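You operate a simulated robot arm through the tools that you are given. There is no shell and no other tool. Be economical: measure what you need, move in short steps, check, and stop when the job is done.

Carry out the task below with a simulated robot arm. There is one attempt and no reset: what you move stays moved.

TASK
Put the cream case in the orange tray.
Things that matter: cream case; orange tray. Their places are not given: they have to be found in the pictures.

It is judged by the outcome, as a careful person would: the job done as asked, and still so three seconds after it is handed in. It fails if anything else is knocked over, pushed out of place, dropped, spilled or broken.

THE ROBOT
A 7-joint arm with a two-finger parallel gripper, fixed in place. Base frame: the origin is at the foot of the arm, x ahead of it, y to its left, z up; the work surface is at about z = 0. Lengths are in mm, angles in degrees, forces in N, time in s.
With the tool pointing down near the work surface it reaches from about 220 to 580 mm from the base axis. Its first joint turns from -66.0 to 66.0 degrees. Payload 2.5 kg.
Tool frame: the origin (TCP) lies between the finger pads and is the grasp point; the fingertips stand 23 mm ahead of it; z points along the fingers, y is the line along which they close. The gripper opens to 94 mm. The fingers are 38 mm wide and 10 mm thick; the gripper's body (54 by 96 mm) begins 39 mm behind the TCP.
Orientation is that of the tool frame in the base frame, as a unit quaternion [x, y, z, w]. With the fingers straight down and closing along the base's y, the tool's x points along the base's -x, its y along +y and its z along -z.

THE INTERFACE
- The arm moves only by the tool play_rows. Its argument "deltas" is a list of rows, each a list of 7 numbers: the shift along the tool's x, y, z in mm, then the turn, a rotation vector about the tool's x, y, z in degrees, then the gripper command, from -1 (fully open) to 1 (shut), values between in proportion. In form: [[x, y, z, ax, ay, az, fingers], ...]. A call has 1 to 12 rows; each row shifts and turns the commanded pose from where the row before left it, along the tool's axes as they then stand. A row lasts 0.2 s, in which the tool goes at most 50 mm and 8.6 degrees; a call with a longer step from one row to the next is refused whole, and so is a gripper value outside its range. A pose out of reach is approached as far as the arm can. The call stops where the force on the tool passes 40 N (or 10 N more than at its start, if that is more) or the arm is blocked; 0.2 s more then pass. The fingers move at their own pace (about 108 mm/s each) and stop on an object; they squeeze with about 39 N. The grip force told is the motor's: it shows also when the fingers shut on nothing. Time passes only in rows, and 0.2 s behind the last, so rows that do not move let the fingers close. It gives the time, the measured TCP pose, the force on the tool (base axes), the opening and the grip force at its end, in the units of the frame above (readings bear some noise), and new pictures: "views" is both (left out), scene, wrist or none.
- Cameras (640 x 400 px; columns grow to the right, rows downward): "scene" is fixed at [118.5, -412, 547.4]; the picture's right is [0.81, -0.58, 0.00], its down [-0.38, -0.53, -0.76] and it looks along [0.44, 0.62, -0.65] (base axes); focal length 254 px, centre (320, 200). "wrist" rides on the gripper at [-39, 0, -44] in the tool frame; the picture's right is [0.00, -1.00, 0.00], its down [0.97, 0.00, -0.24] and it looks along [0.24, 0.00, 0.97] (tool axes); focal length 218 px, centre (320, 200).
- pixel_to_xyz(camera, pixels): for up to 12 pixels [column, row] of the newest picture of that camera ("zoom" is the newest enlarged one), the place [x, y, z] in the base frame of the surface seen there, good to about 2 mm, but the place of the scene camera against the robot may be out by one fixed shift of up to 12 mm in any direction. No time passes.
- enlarge(camera, box): a new picture of the part [left, top, right, bottom] of that camera's present view, enlarged. No time passes.
- sign_off(): hands the job in; it is judged then, once.

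Work in short steps. Measure before you move; look again where a grasp or a placing could have gone wrong, and mend it. You have 60 turns and 120 pictures in all, the two below and enlarged ones among them. Open the gripper and draw the arm clear of the work before you hand the job in, unless the task says otherwise; then end with one line.

The tools are called after "Emit:" as name(argument=value, ...) on one line, values as JSON. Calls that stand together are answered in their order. play_rows: Moves the arm, as the interface text tells. Its arguments: {"type":"object","properties":{"deltas":{"type":"array"},"views":{"type":"string","enum":["both","scene","wrist","none"]}},"required":["deltas"]} The other tools are called the same way: pixel_to_xyz (camera, pixels) gives the place of the surface under pixels of a picture; enlarge (camera, box) takes an enlarged picture of a part of a camera's view; sign_off () hands the job in.

At the start:

```text
t: 0.0
ee_pos: [362.0, 68.3, 312.4]
tcp_rot: [0.0, 1.0, 0.0, -0.001]
wrist_force: [0.3, -0.5, 0.2]
opening: 94.0
grip_force: 0.1
```

scene: 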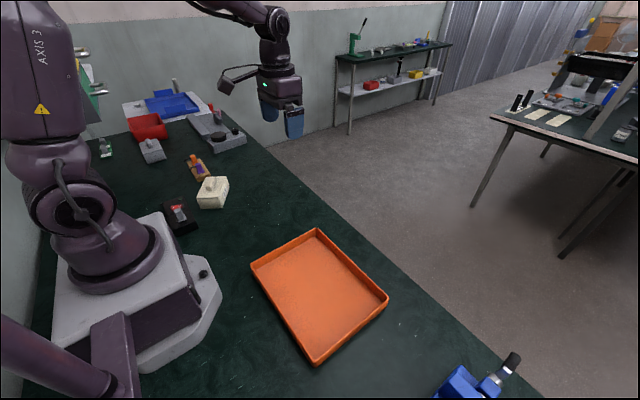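
wrist: 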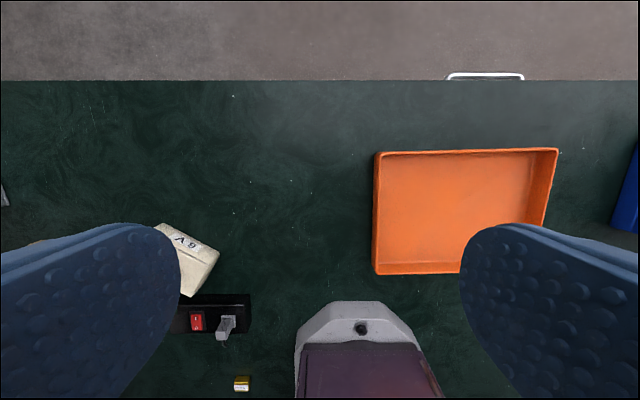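

The cream case is at about scene (213,192), and the tray at (318,295). I'll enlarge the case and measure points on both.

Emit:
enlarge(camera="scene", box=[140, 130, 268, 240])

Emit:
pixel_to_xyz(camera="scene", pixels=[[205, 178], [228, 179], [222, 192], [199, 192], [222, 205], [200, 206], [318, 295], [318, 230], [252, 266], [387, 295], [315, 362], [240, 200]])

Emit:
pixel_to_xyz(camera="wrist", pixels=[[165, 228], [190, 240], [217, 255], [200, 265], [187, 294], [180, 285], [460, 210], [375, 153], [557, 150], [375, 272]])

```text
3.64 times, centred on (204, 185) of scene
```

zoom: 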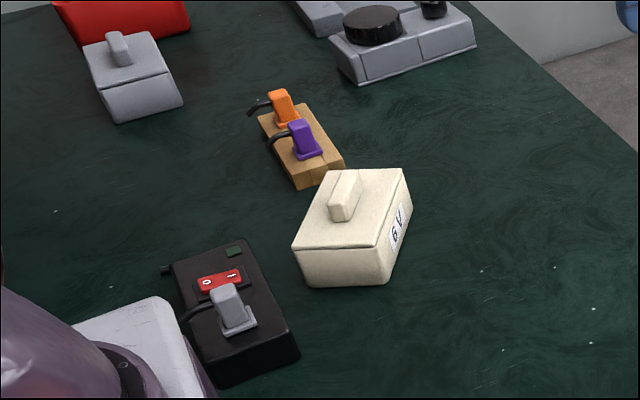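

```text
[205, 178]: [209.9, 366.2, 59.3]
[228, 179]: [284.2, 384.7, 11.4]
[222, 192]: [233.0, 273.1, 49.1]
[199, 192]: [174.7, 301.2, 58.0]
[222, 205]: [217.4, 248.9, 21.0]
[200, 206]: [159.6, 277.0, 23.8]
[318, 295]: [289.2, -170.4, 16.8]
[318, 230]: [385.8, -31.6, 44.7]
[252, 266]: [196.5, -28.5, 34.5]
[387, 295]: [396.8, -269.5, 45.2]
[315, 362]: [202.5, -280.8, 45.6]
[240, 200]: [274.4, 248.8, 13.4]
```

```text
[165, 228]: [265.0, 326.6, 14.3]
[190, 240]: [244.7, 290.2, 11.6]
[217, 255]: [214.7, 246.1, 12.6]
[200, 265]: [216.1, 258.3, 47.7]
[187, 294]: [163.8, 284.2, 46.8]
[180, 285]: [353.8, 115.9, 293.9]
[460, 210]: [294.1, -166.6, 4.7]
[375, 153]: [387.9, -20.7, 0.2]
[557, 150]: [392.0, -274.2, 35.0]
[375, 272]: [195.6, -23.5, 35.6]
```

I'll move above the case to view it from the wrist camera.

Emit:
play_rows(deltas=[[22, 31, 4, 0, 0, 0, -1], [22, 31, 4, 0, 0, 0, -1], [22, 31, 4, 0, 0, 0, -1], [22, 31, 4, 0, 0, 0, -1], [22, 31, 4, 0, 0, 0, -1], [22, 31, 4, 0, 0, 0, -1], [22, 31, 4, 0, 0, 0, -1], [0, 0, 0, 0, 0, 0, -1]])

```text
t: 1.8
ee_pos: [208.6, 288.2, 285.8]
tcp_rot: [0.0, 1.0, 0.0, 0.0]
wrist_force: [-0.4, 0.2, 0.1]
opening: 94.1
grip_force: 0.1
```

scene: 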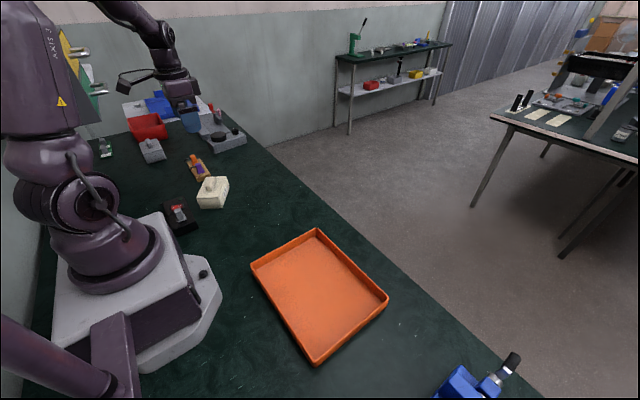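
wrist: 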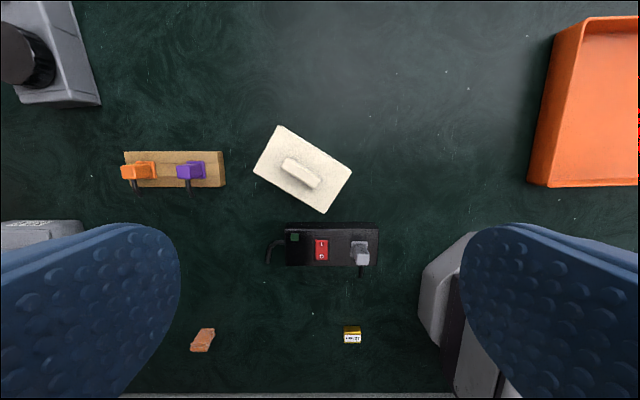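

Emit:
enlarge(camera="wrist", box=[230, 110, 390, 210])

Emit:
pixel_to_xyz(camera="wrist", pixels=[[279, 128], [349, 170], [326, 211], [256, 171], [301, 172], [287, 162], [316, 182], [224, 168], [206, 165], [360, 250], [310, 223], [378, 223]])

```text
4.00 times, centred on (310, 160) of wrist
```

zoom: 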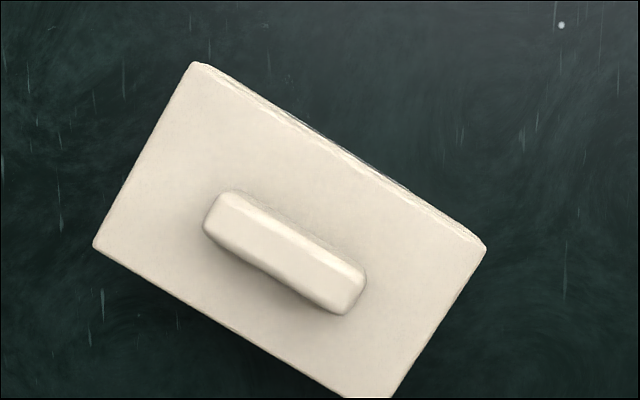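

```text
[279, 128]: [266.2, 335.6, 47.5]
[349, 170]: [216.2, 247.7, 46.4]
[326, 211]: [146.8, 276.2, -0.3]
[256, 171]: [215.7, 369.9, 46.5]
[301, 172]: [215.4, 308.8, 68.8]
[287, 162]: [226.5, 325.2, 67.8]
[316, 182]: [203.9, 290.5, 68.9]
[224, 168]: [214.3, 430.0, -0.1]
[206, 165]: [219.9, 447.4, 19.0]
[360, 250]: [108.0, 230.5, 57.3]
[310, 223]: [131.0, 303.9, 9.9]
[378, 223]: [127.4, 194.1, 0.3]
```

The case is about 101 x 61 mm, centre near (216,309), top z≈47 with the handle to 69, and its long axis at 60° from x. I'll turn -60° about tool z, centre over it and partly descend.

Emit:
play_rows(deltas=[[0, 0, 0, 0, 0, -7.5, -1], [0, 0, 0, 0, 0, -7.5, -1], [0, 0, 0, 0, 0, -7.5, -1], [0, 0, 0, 0, 0, -7.5, -1], [0, 0, 0, 0, 0, -7.5, -1], [0, 0, 0, 0, 0, -7.5, -1], [0, 0, 0, 0, 0, -7.5, -1], [0, 0, 0, 0, 0, -7.5, -1], [-21.7, 4, 30, 0, 0, 0, -1], [0, 0, 45, 0, 0, 0, -1], [0, 0, 45, 0, 0, 0, -1], [0, 0, 0, 0, 0, 0, -1]])

```text
t: 4.4
ee_pos: [214.8, 306.4, 164.2]
tcp_rot: [-0.5, 0.866, 0.0, 0.0]
wrist_force: [-0.2, -0.1, 0.3]
opening: 93.9
grip_force: 0.1
```

scene: 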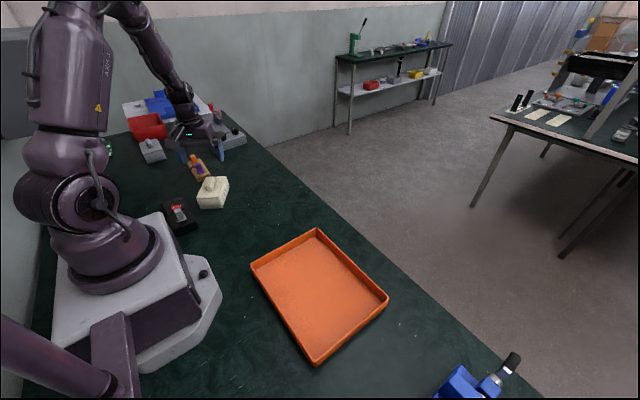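
wrist: 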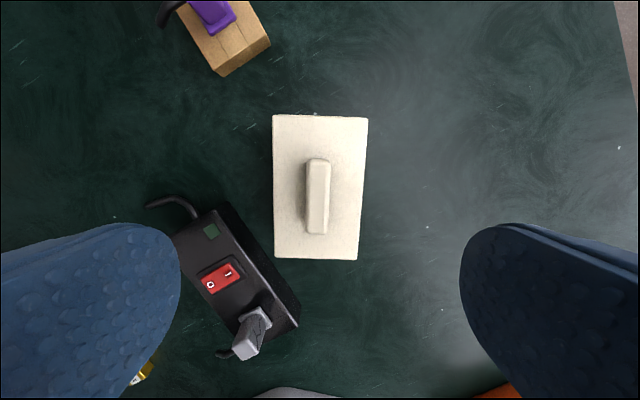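

Emit:
pixel_to_xyz(camera="wrist", pixels=[[275, 117], [366, 120], [356, 257], [276, 255], [318, 195], [316, 228], [318, 165], [298, 320], [220, 205], [225, 72], [268, 42], [190, 212]])

```text
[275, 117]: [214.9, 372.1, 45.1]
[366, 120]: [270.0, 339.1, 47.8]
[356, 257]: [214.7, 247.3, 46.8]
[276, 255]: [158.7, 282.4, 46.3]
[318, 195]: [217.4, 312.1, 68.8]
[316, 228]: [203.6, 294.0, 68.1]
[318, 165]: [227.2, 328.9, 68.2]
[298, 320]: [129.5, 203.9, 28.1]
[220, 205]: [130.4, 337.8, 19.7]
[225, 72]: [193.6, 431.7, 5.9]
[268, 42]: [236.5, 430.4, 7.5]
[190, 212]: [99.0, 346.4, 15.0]
```

Centre confirmed near (215,310) and the yaw is aligned. I'll centre, go down to z≈37 and check.

Emit:
play_rows(deltas=[[-3.5, 2, 30, 0, 0, 0, -1], [0, 0, 35, 0, 0, 0, -1], [0, 0, 30, 0, 0, 0, -1], [0, 0, 20, 0, 0, 0, -1], [0, 0, 11, 0, 0, 0, -1], [0, 0, 0, 0, 0, 0, -1], [0, 0, 0, 0, 0, 0, -1]])

```text
t: 6.0
ee_pos: [213.5, 309.5, 39.5]
tcp_rot: [-0.5, 0.866, 0.0, -0.001]
wrist_force: [-0.1, 0.9, 0.1]
opening: 93.7
grip_force: 0.0
```

scene: 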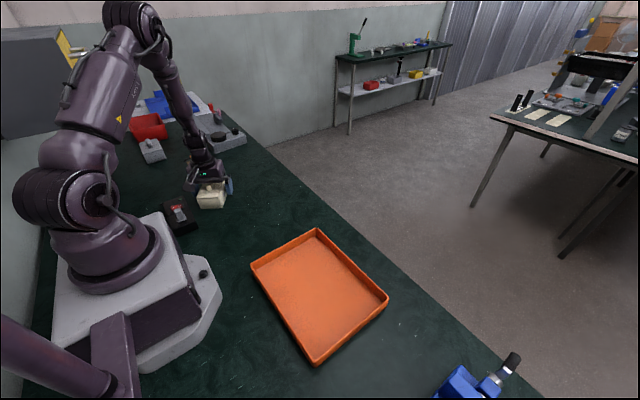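
wrist: 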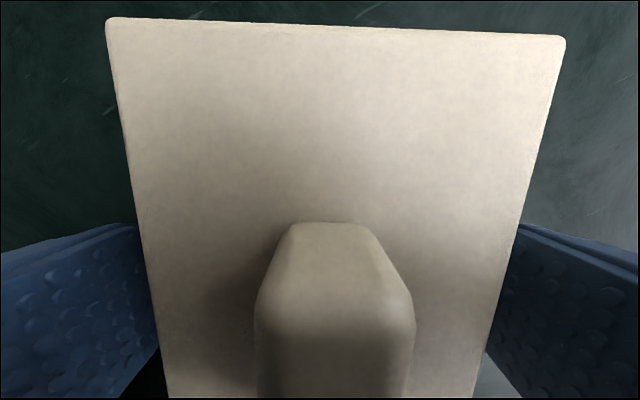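

Emit:
play_rows(deltas=[[0, 0, 3, 0, 0, 0, -1], [0, 0, 0, 0, 0, 0, 1], [0, 0, 0, 0, 0, 0, 1], [0, 0, 0, 0, 0, 0, 1], [0, 0, 0, 0, 0, 0, 1]])

```text
t: 7.2
ee_pos: [214.2, 310.6, 36.1]
tcp_rot: [-0.499, 0.866, 0.0, 0.0]
wrist_force: [-0.2, -0.4, -0.4]
opening: 69.5
grip_force: 39.1
```

scene: 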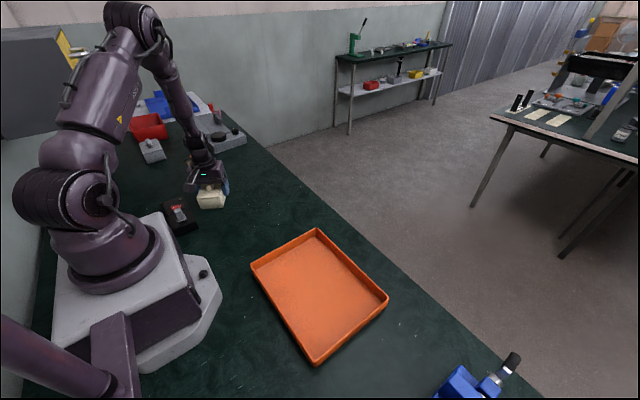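
wrist: 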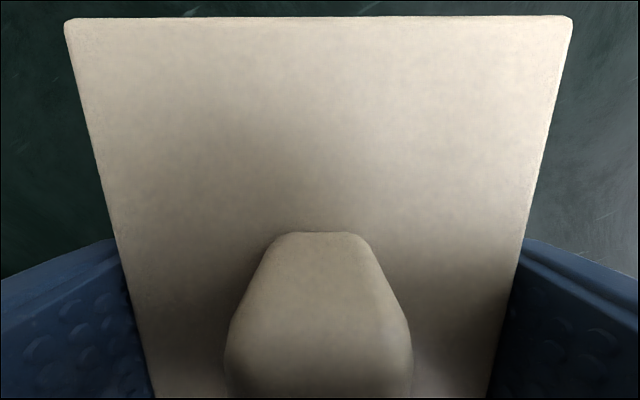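

The fingers hold at 69.5 mm opening with 39 N. I'll lift gently.

Emit:
play_rows(deltas=[[0, 0, -8, 0, 0, 0, 1], [0, 0, -15, 0, 0, 0, 1], [0, 0, -25, 0, 0, 0, 1], [0, 0, -30, 0, 0, 0, 1], [0, 0, -30, 0, 0, 0, 1], [0, 0, -20, 0, 0, 0, 1], [0, 0, 0, 0, 0, 0, 1]])

Emit:
enlarge(camera="scene", box=[140, 110, 268, 220])

```text
t: 8.8
ee_pos: [213.5, 310.4, 164.6]
tcp_rot: [-0.5, 0.866, 0.0, -0.001]
wrist_force: [-0.3, 0.6, -0.7]
opening: 69.6
grip_force: 39.2
```

scene: 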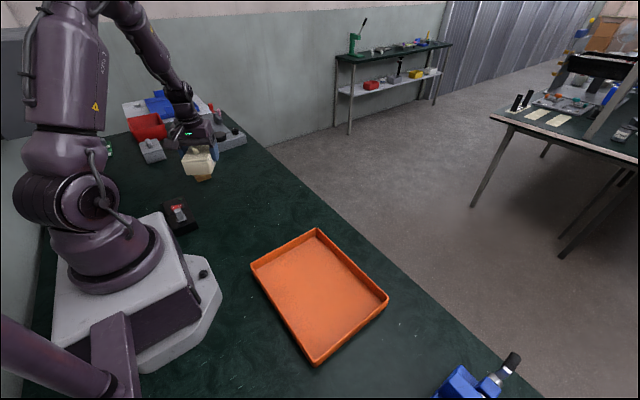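
wrist: 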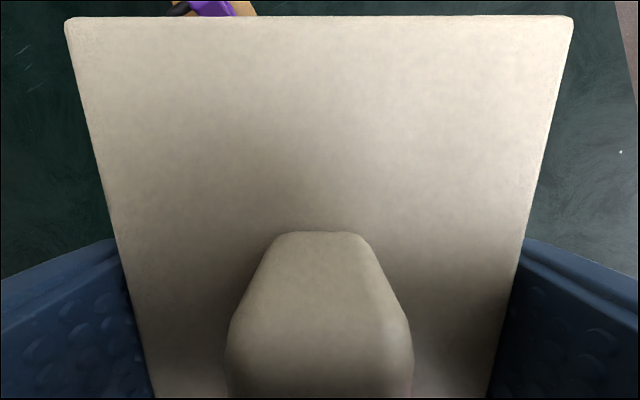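

```text
3.64 times, centred on (204, 165) of scene
```

zoom: 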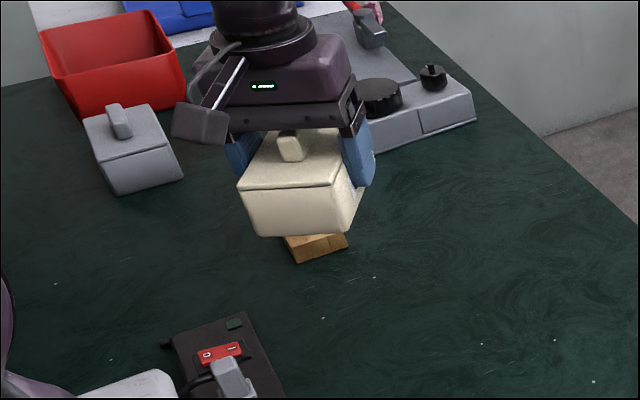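

The case is held whole with the lid on. I'll carry it toward the tray in a slight outward arc.

Emit:
play_rows(deltas=[[17, -28, 0, 0, 0, 0, 1], [17, -28, 0, 0, 0, 0, 1], [17, -28, 0, 0, 0, 0, 1], [17, -28, 0, 0, 0, 0, 1], [17, -28, 0, 0, 0, 0, 1], [17, -28, 0, 0, 0, 0, 1], [17, -28, 0, 0, 0, 0, 1], [17, -28, 0, 0, 0, 0, 1], [0, 0, 0, 0, 0, 0, 1]], views="scene")

Emit:
play_rows(deltas=[[27.8, -9.3, 0, 0, 0, 0, 1], [27.8, -9.3, 0, 0, 0, 0, 1], [27.8, -9.3, 0, 0, 0, 0, 1], [27.8, -9.3, 0, 0, 0, 0, 1], [27.8, -9.3, 0, 0, 0, 0, 1], [27.8, -9.3, 0, 0, 0, 0, 1], [27.8, -9.3, 0, 0, 0, 0, 1], [27.8, -9.3, 0, 0, 0, 0, 1], [0, 0, 0, 0, 0, 0, 1]])

```text
t: 10.8
ee_pos: [340.1, 79.8, 163.5]
tcp_rot: [-0.5, 0.866, 0.0, 0.0]
wrist_force: [-1.0, 0.4, -0.6]
opening: 69.3
grip_force: 38.9
```

scene: 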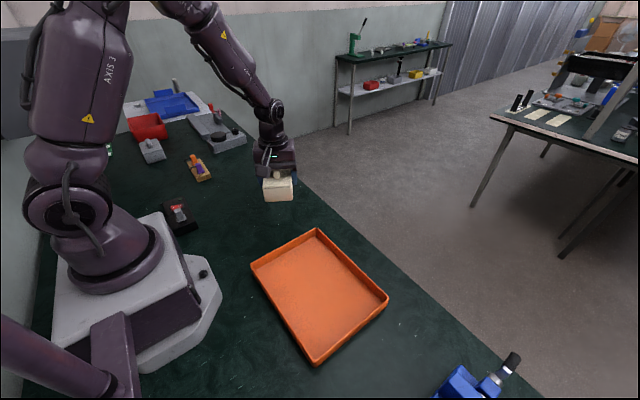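

```text
t: 12.8
ee_pos: [293.5, -150.6, 160.5]
tcp_rot: [-0.5, 0.866, 0.0, 0.0]
wrist_force: [-0.5, 0.2, -1.9]
opening: 69.6
grip_force: 38.9
```

scene: 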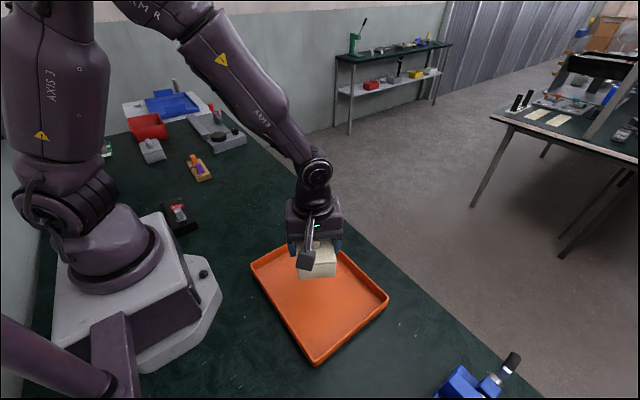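
wrist: 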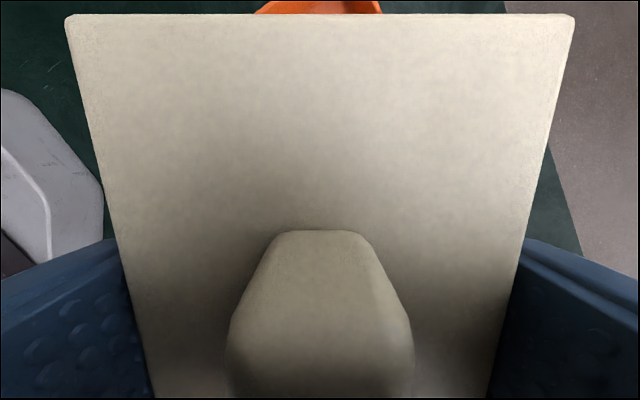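

It's over the tray centre. I'll lower to z≈46, then check.

Emit:
play_rows(deltas=[[0, 0, 25, 0, 0, 0, 1], [0, 0, 30, 0, 0, 0, 1], [0, 0, 30, 0, 0, 0, 1], [0, 0, 18, 0, 0, 0, 1], [0, 0, 8, 0, 0, 0, 1], [0, 0, 2, 0, 0, 0, 1], [0, 0, 0, 0, 0, 0, 1]])

Emit:
enlarge(camera="scene", box=[240, 210, 400, 370])

```text
t: 14.4
ee_pos: [295.0, -149.8, 50.4]
tcp_rot: [-0.5, 0.866, 0.0, 0.0]
wrist_force: [1.0, -0.2, -1.4]
opening: 69.6
grip_force: 38.8
```

scene: 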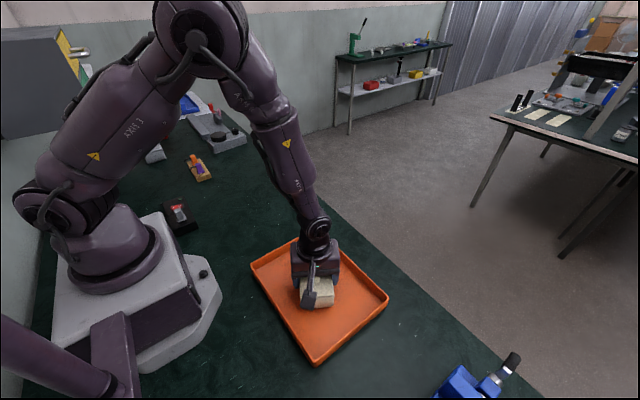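
wrist: 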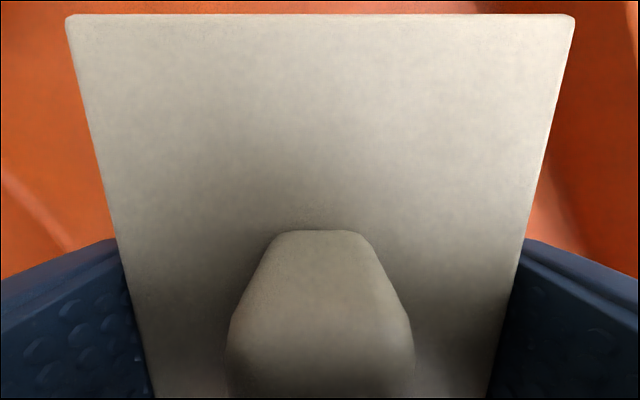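

```text
2.50 times, centred on (320, 290) of scene
```

zoom: 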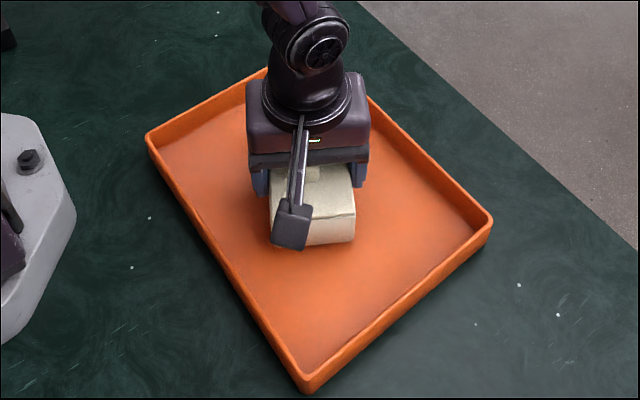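

Still about 10 mm up by the readings. I'll lower in small steps toward contact.

Emit:
play_rows(deltas=[[0, 0, 3, 0, 0, 0, 1], [0, 0, 2, 0, 0, 0, 1], [0, 0, 2, 0, 0, 0, 1], [0, 0, 1, 0, 0, 0, 1], [0, 0, 0, 0, 0, 0, 1]], views="none")

```text
t: 15.6
ee_pos: [293.9, -148.8, 42.6]
tcp_rot: [-0.5, 0.866, 0.0, 0.001]
wrist_force: [-0.1, -0.8, -1.6]
opening: 69.4
grip_force: 39.0
```

Emit:
play_rows(deltas=[[0, 0, 1, 0, 0, 0, 1], [0, 0, 1, 0, 0, 0, 1], [0, 0, 0, 0, 0, 0, 1]], views="none")

```text
t: 16.4
ee_pos: [294.3, -150.0, 41.0]
tcp_rot: [-0.499, 0.866, 0.0, 0.0]
wrist_force: [-0.2, 0.9, -0.2]
opening: 69.5
grip_force: 39.0
```

Emit:
play_rows(deltas=[[0, 0, 1, 0, 0, 0, 1], [0, 0, 0, 0, 0, 0, 1]], views="none")

Emit:
play_rows(deltas=[[0, 0, 1, 0, 0, 0, 1], [0, 0, 0, 0, 0, 0, 1]], views="none")

```text
t: 17.0
ee_pos: [294.2, -149.2, 40.2]
tcp_rot: [-0.5, 0.866, -0.001, 0.001]
wrist_force: [-5.9, 0.7, 28.6]
opening: 69.5
grip_force: 38.6
```

```text
t: 17.6
ee_pos: [295.1, -149.8, 39.9]
tcp_rot: [-0.5, 0.866, -0.001, 0.0]
wrist_force: [-6.1, 2.4, 32.7]
opening: 69.6
grip_force: 39.2
```

Contact is made (about 30 N up). I'll ease off 1 mm, open gradually, and rise.

Emit:
play_rows(deltas=[[0, 0, -1.2, 0, 0, 0, 1], [0, 0, 0, 0, 0, 0, -0.6], [0, 0, 0, 0, 0, 0, -0.8], [0, 0, 0, 0, 0, 0, -1], [0, 0, 0, 0, 0, 0, -1], [0, 0, -15, 0, 0, 0, -1], [0, 0, -30, 0, 0, 0, -1], [0, 0, -40, 0, 0, 0, -1], [0, 0, -45, 0, 0, 0, -1], [0, 0, -45, 0, 0, 0, -1], [0, 0, 0, 0, 0, 0, -1]])

Emit:
enlarge(camera="scene", box=[240, 210, 400, 370])

```text
t: 20.0
ee_pos: [292.4, -148.7, 216.0]
tcp_rot: [-0.5, 0.866, 0.0, 0.0]
wrist_force: [0.3, 0.2, 0.4]
opening: 93.9
grip_force: 0.0
```

scene: 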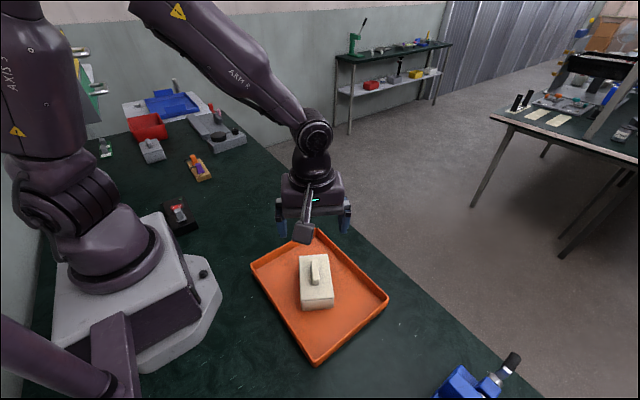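
wrist: 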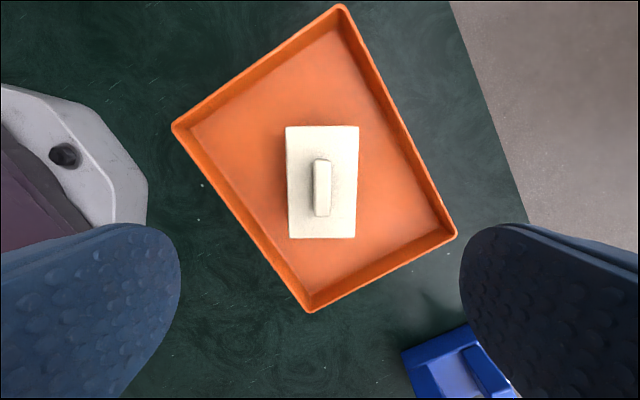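

```text
2.50 times, centred on (320, 290) of scene
```

zoom: 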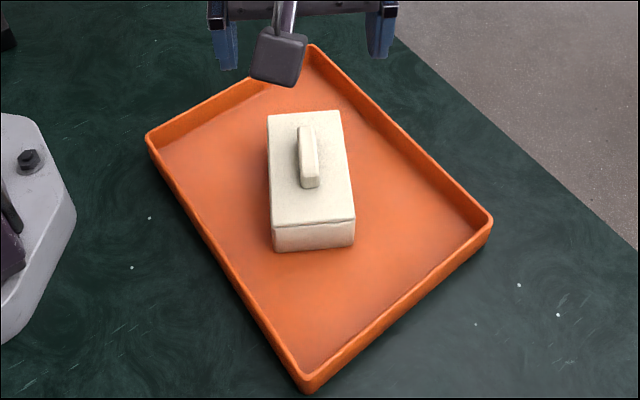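

The case sits flat in the tray, the tray hasn't moved, and the gripper is open and clear, so I'm handing in.

Emit:
sign_off()

```text
The job is handed in.
```

The cream case is in the orange tray, lying flat near the middle with its lid on; nothing else was moved.
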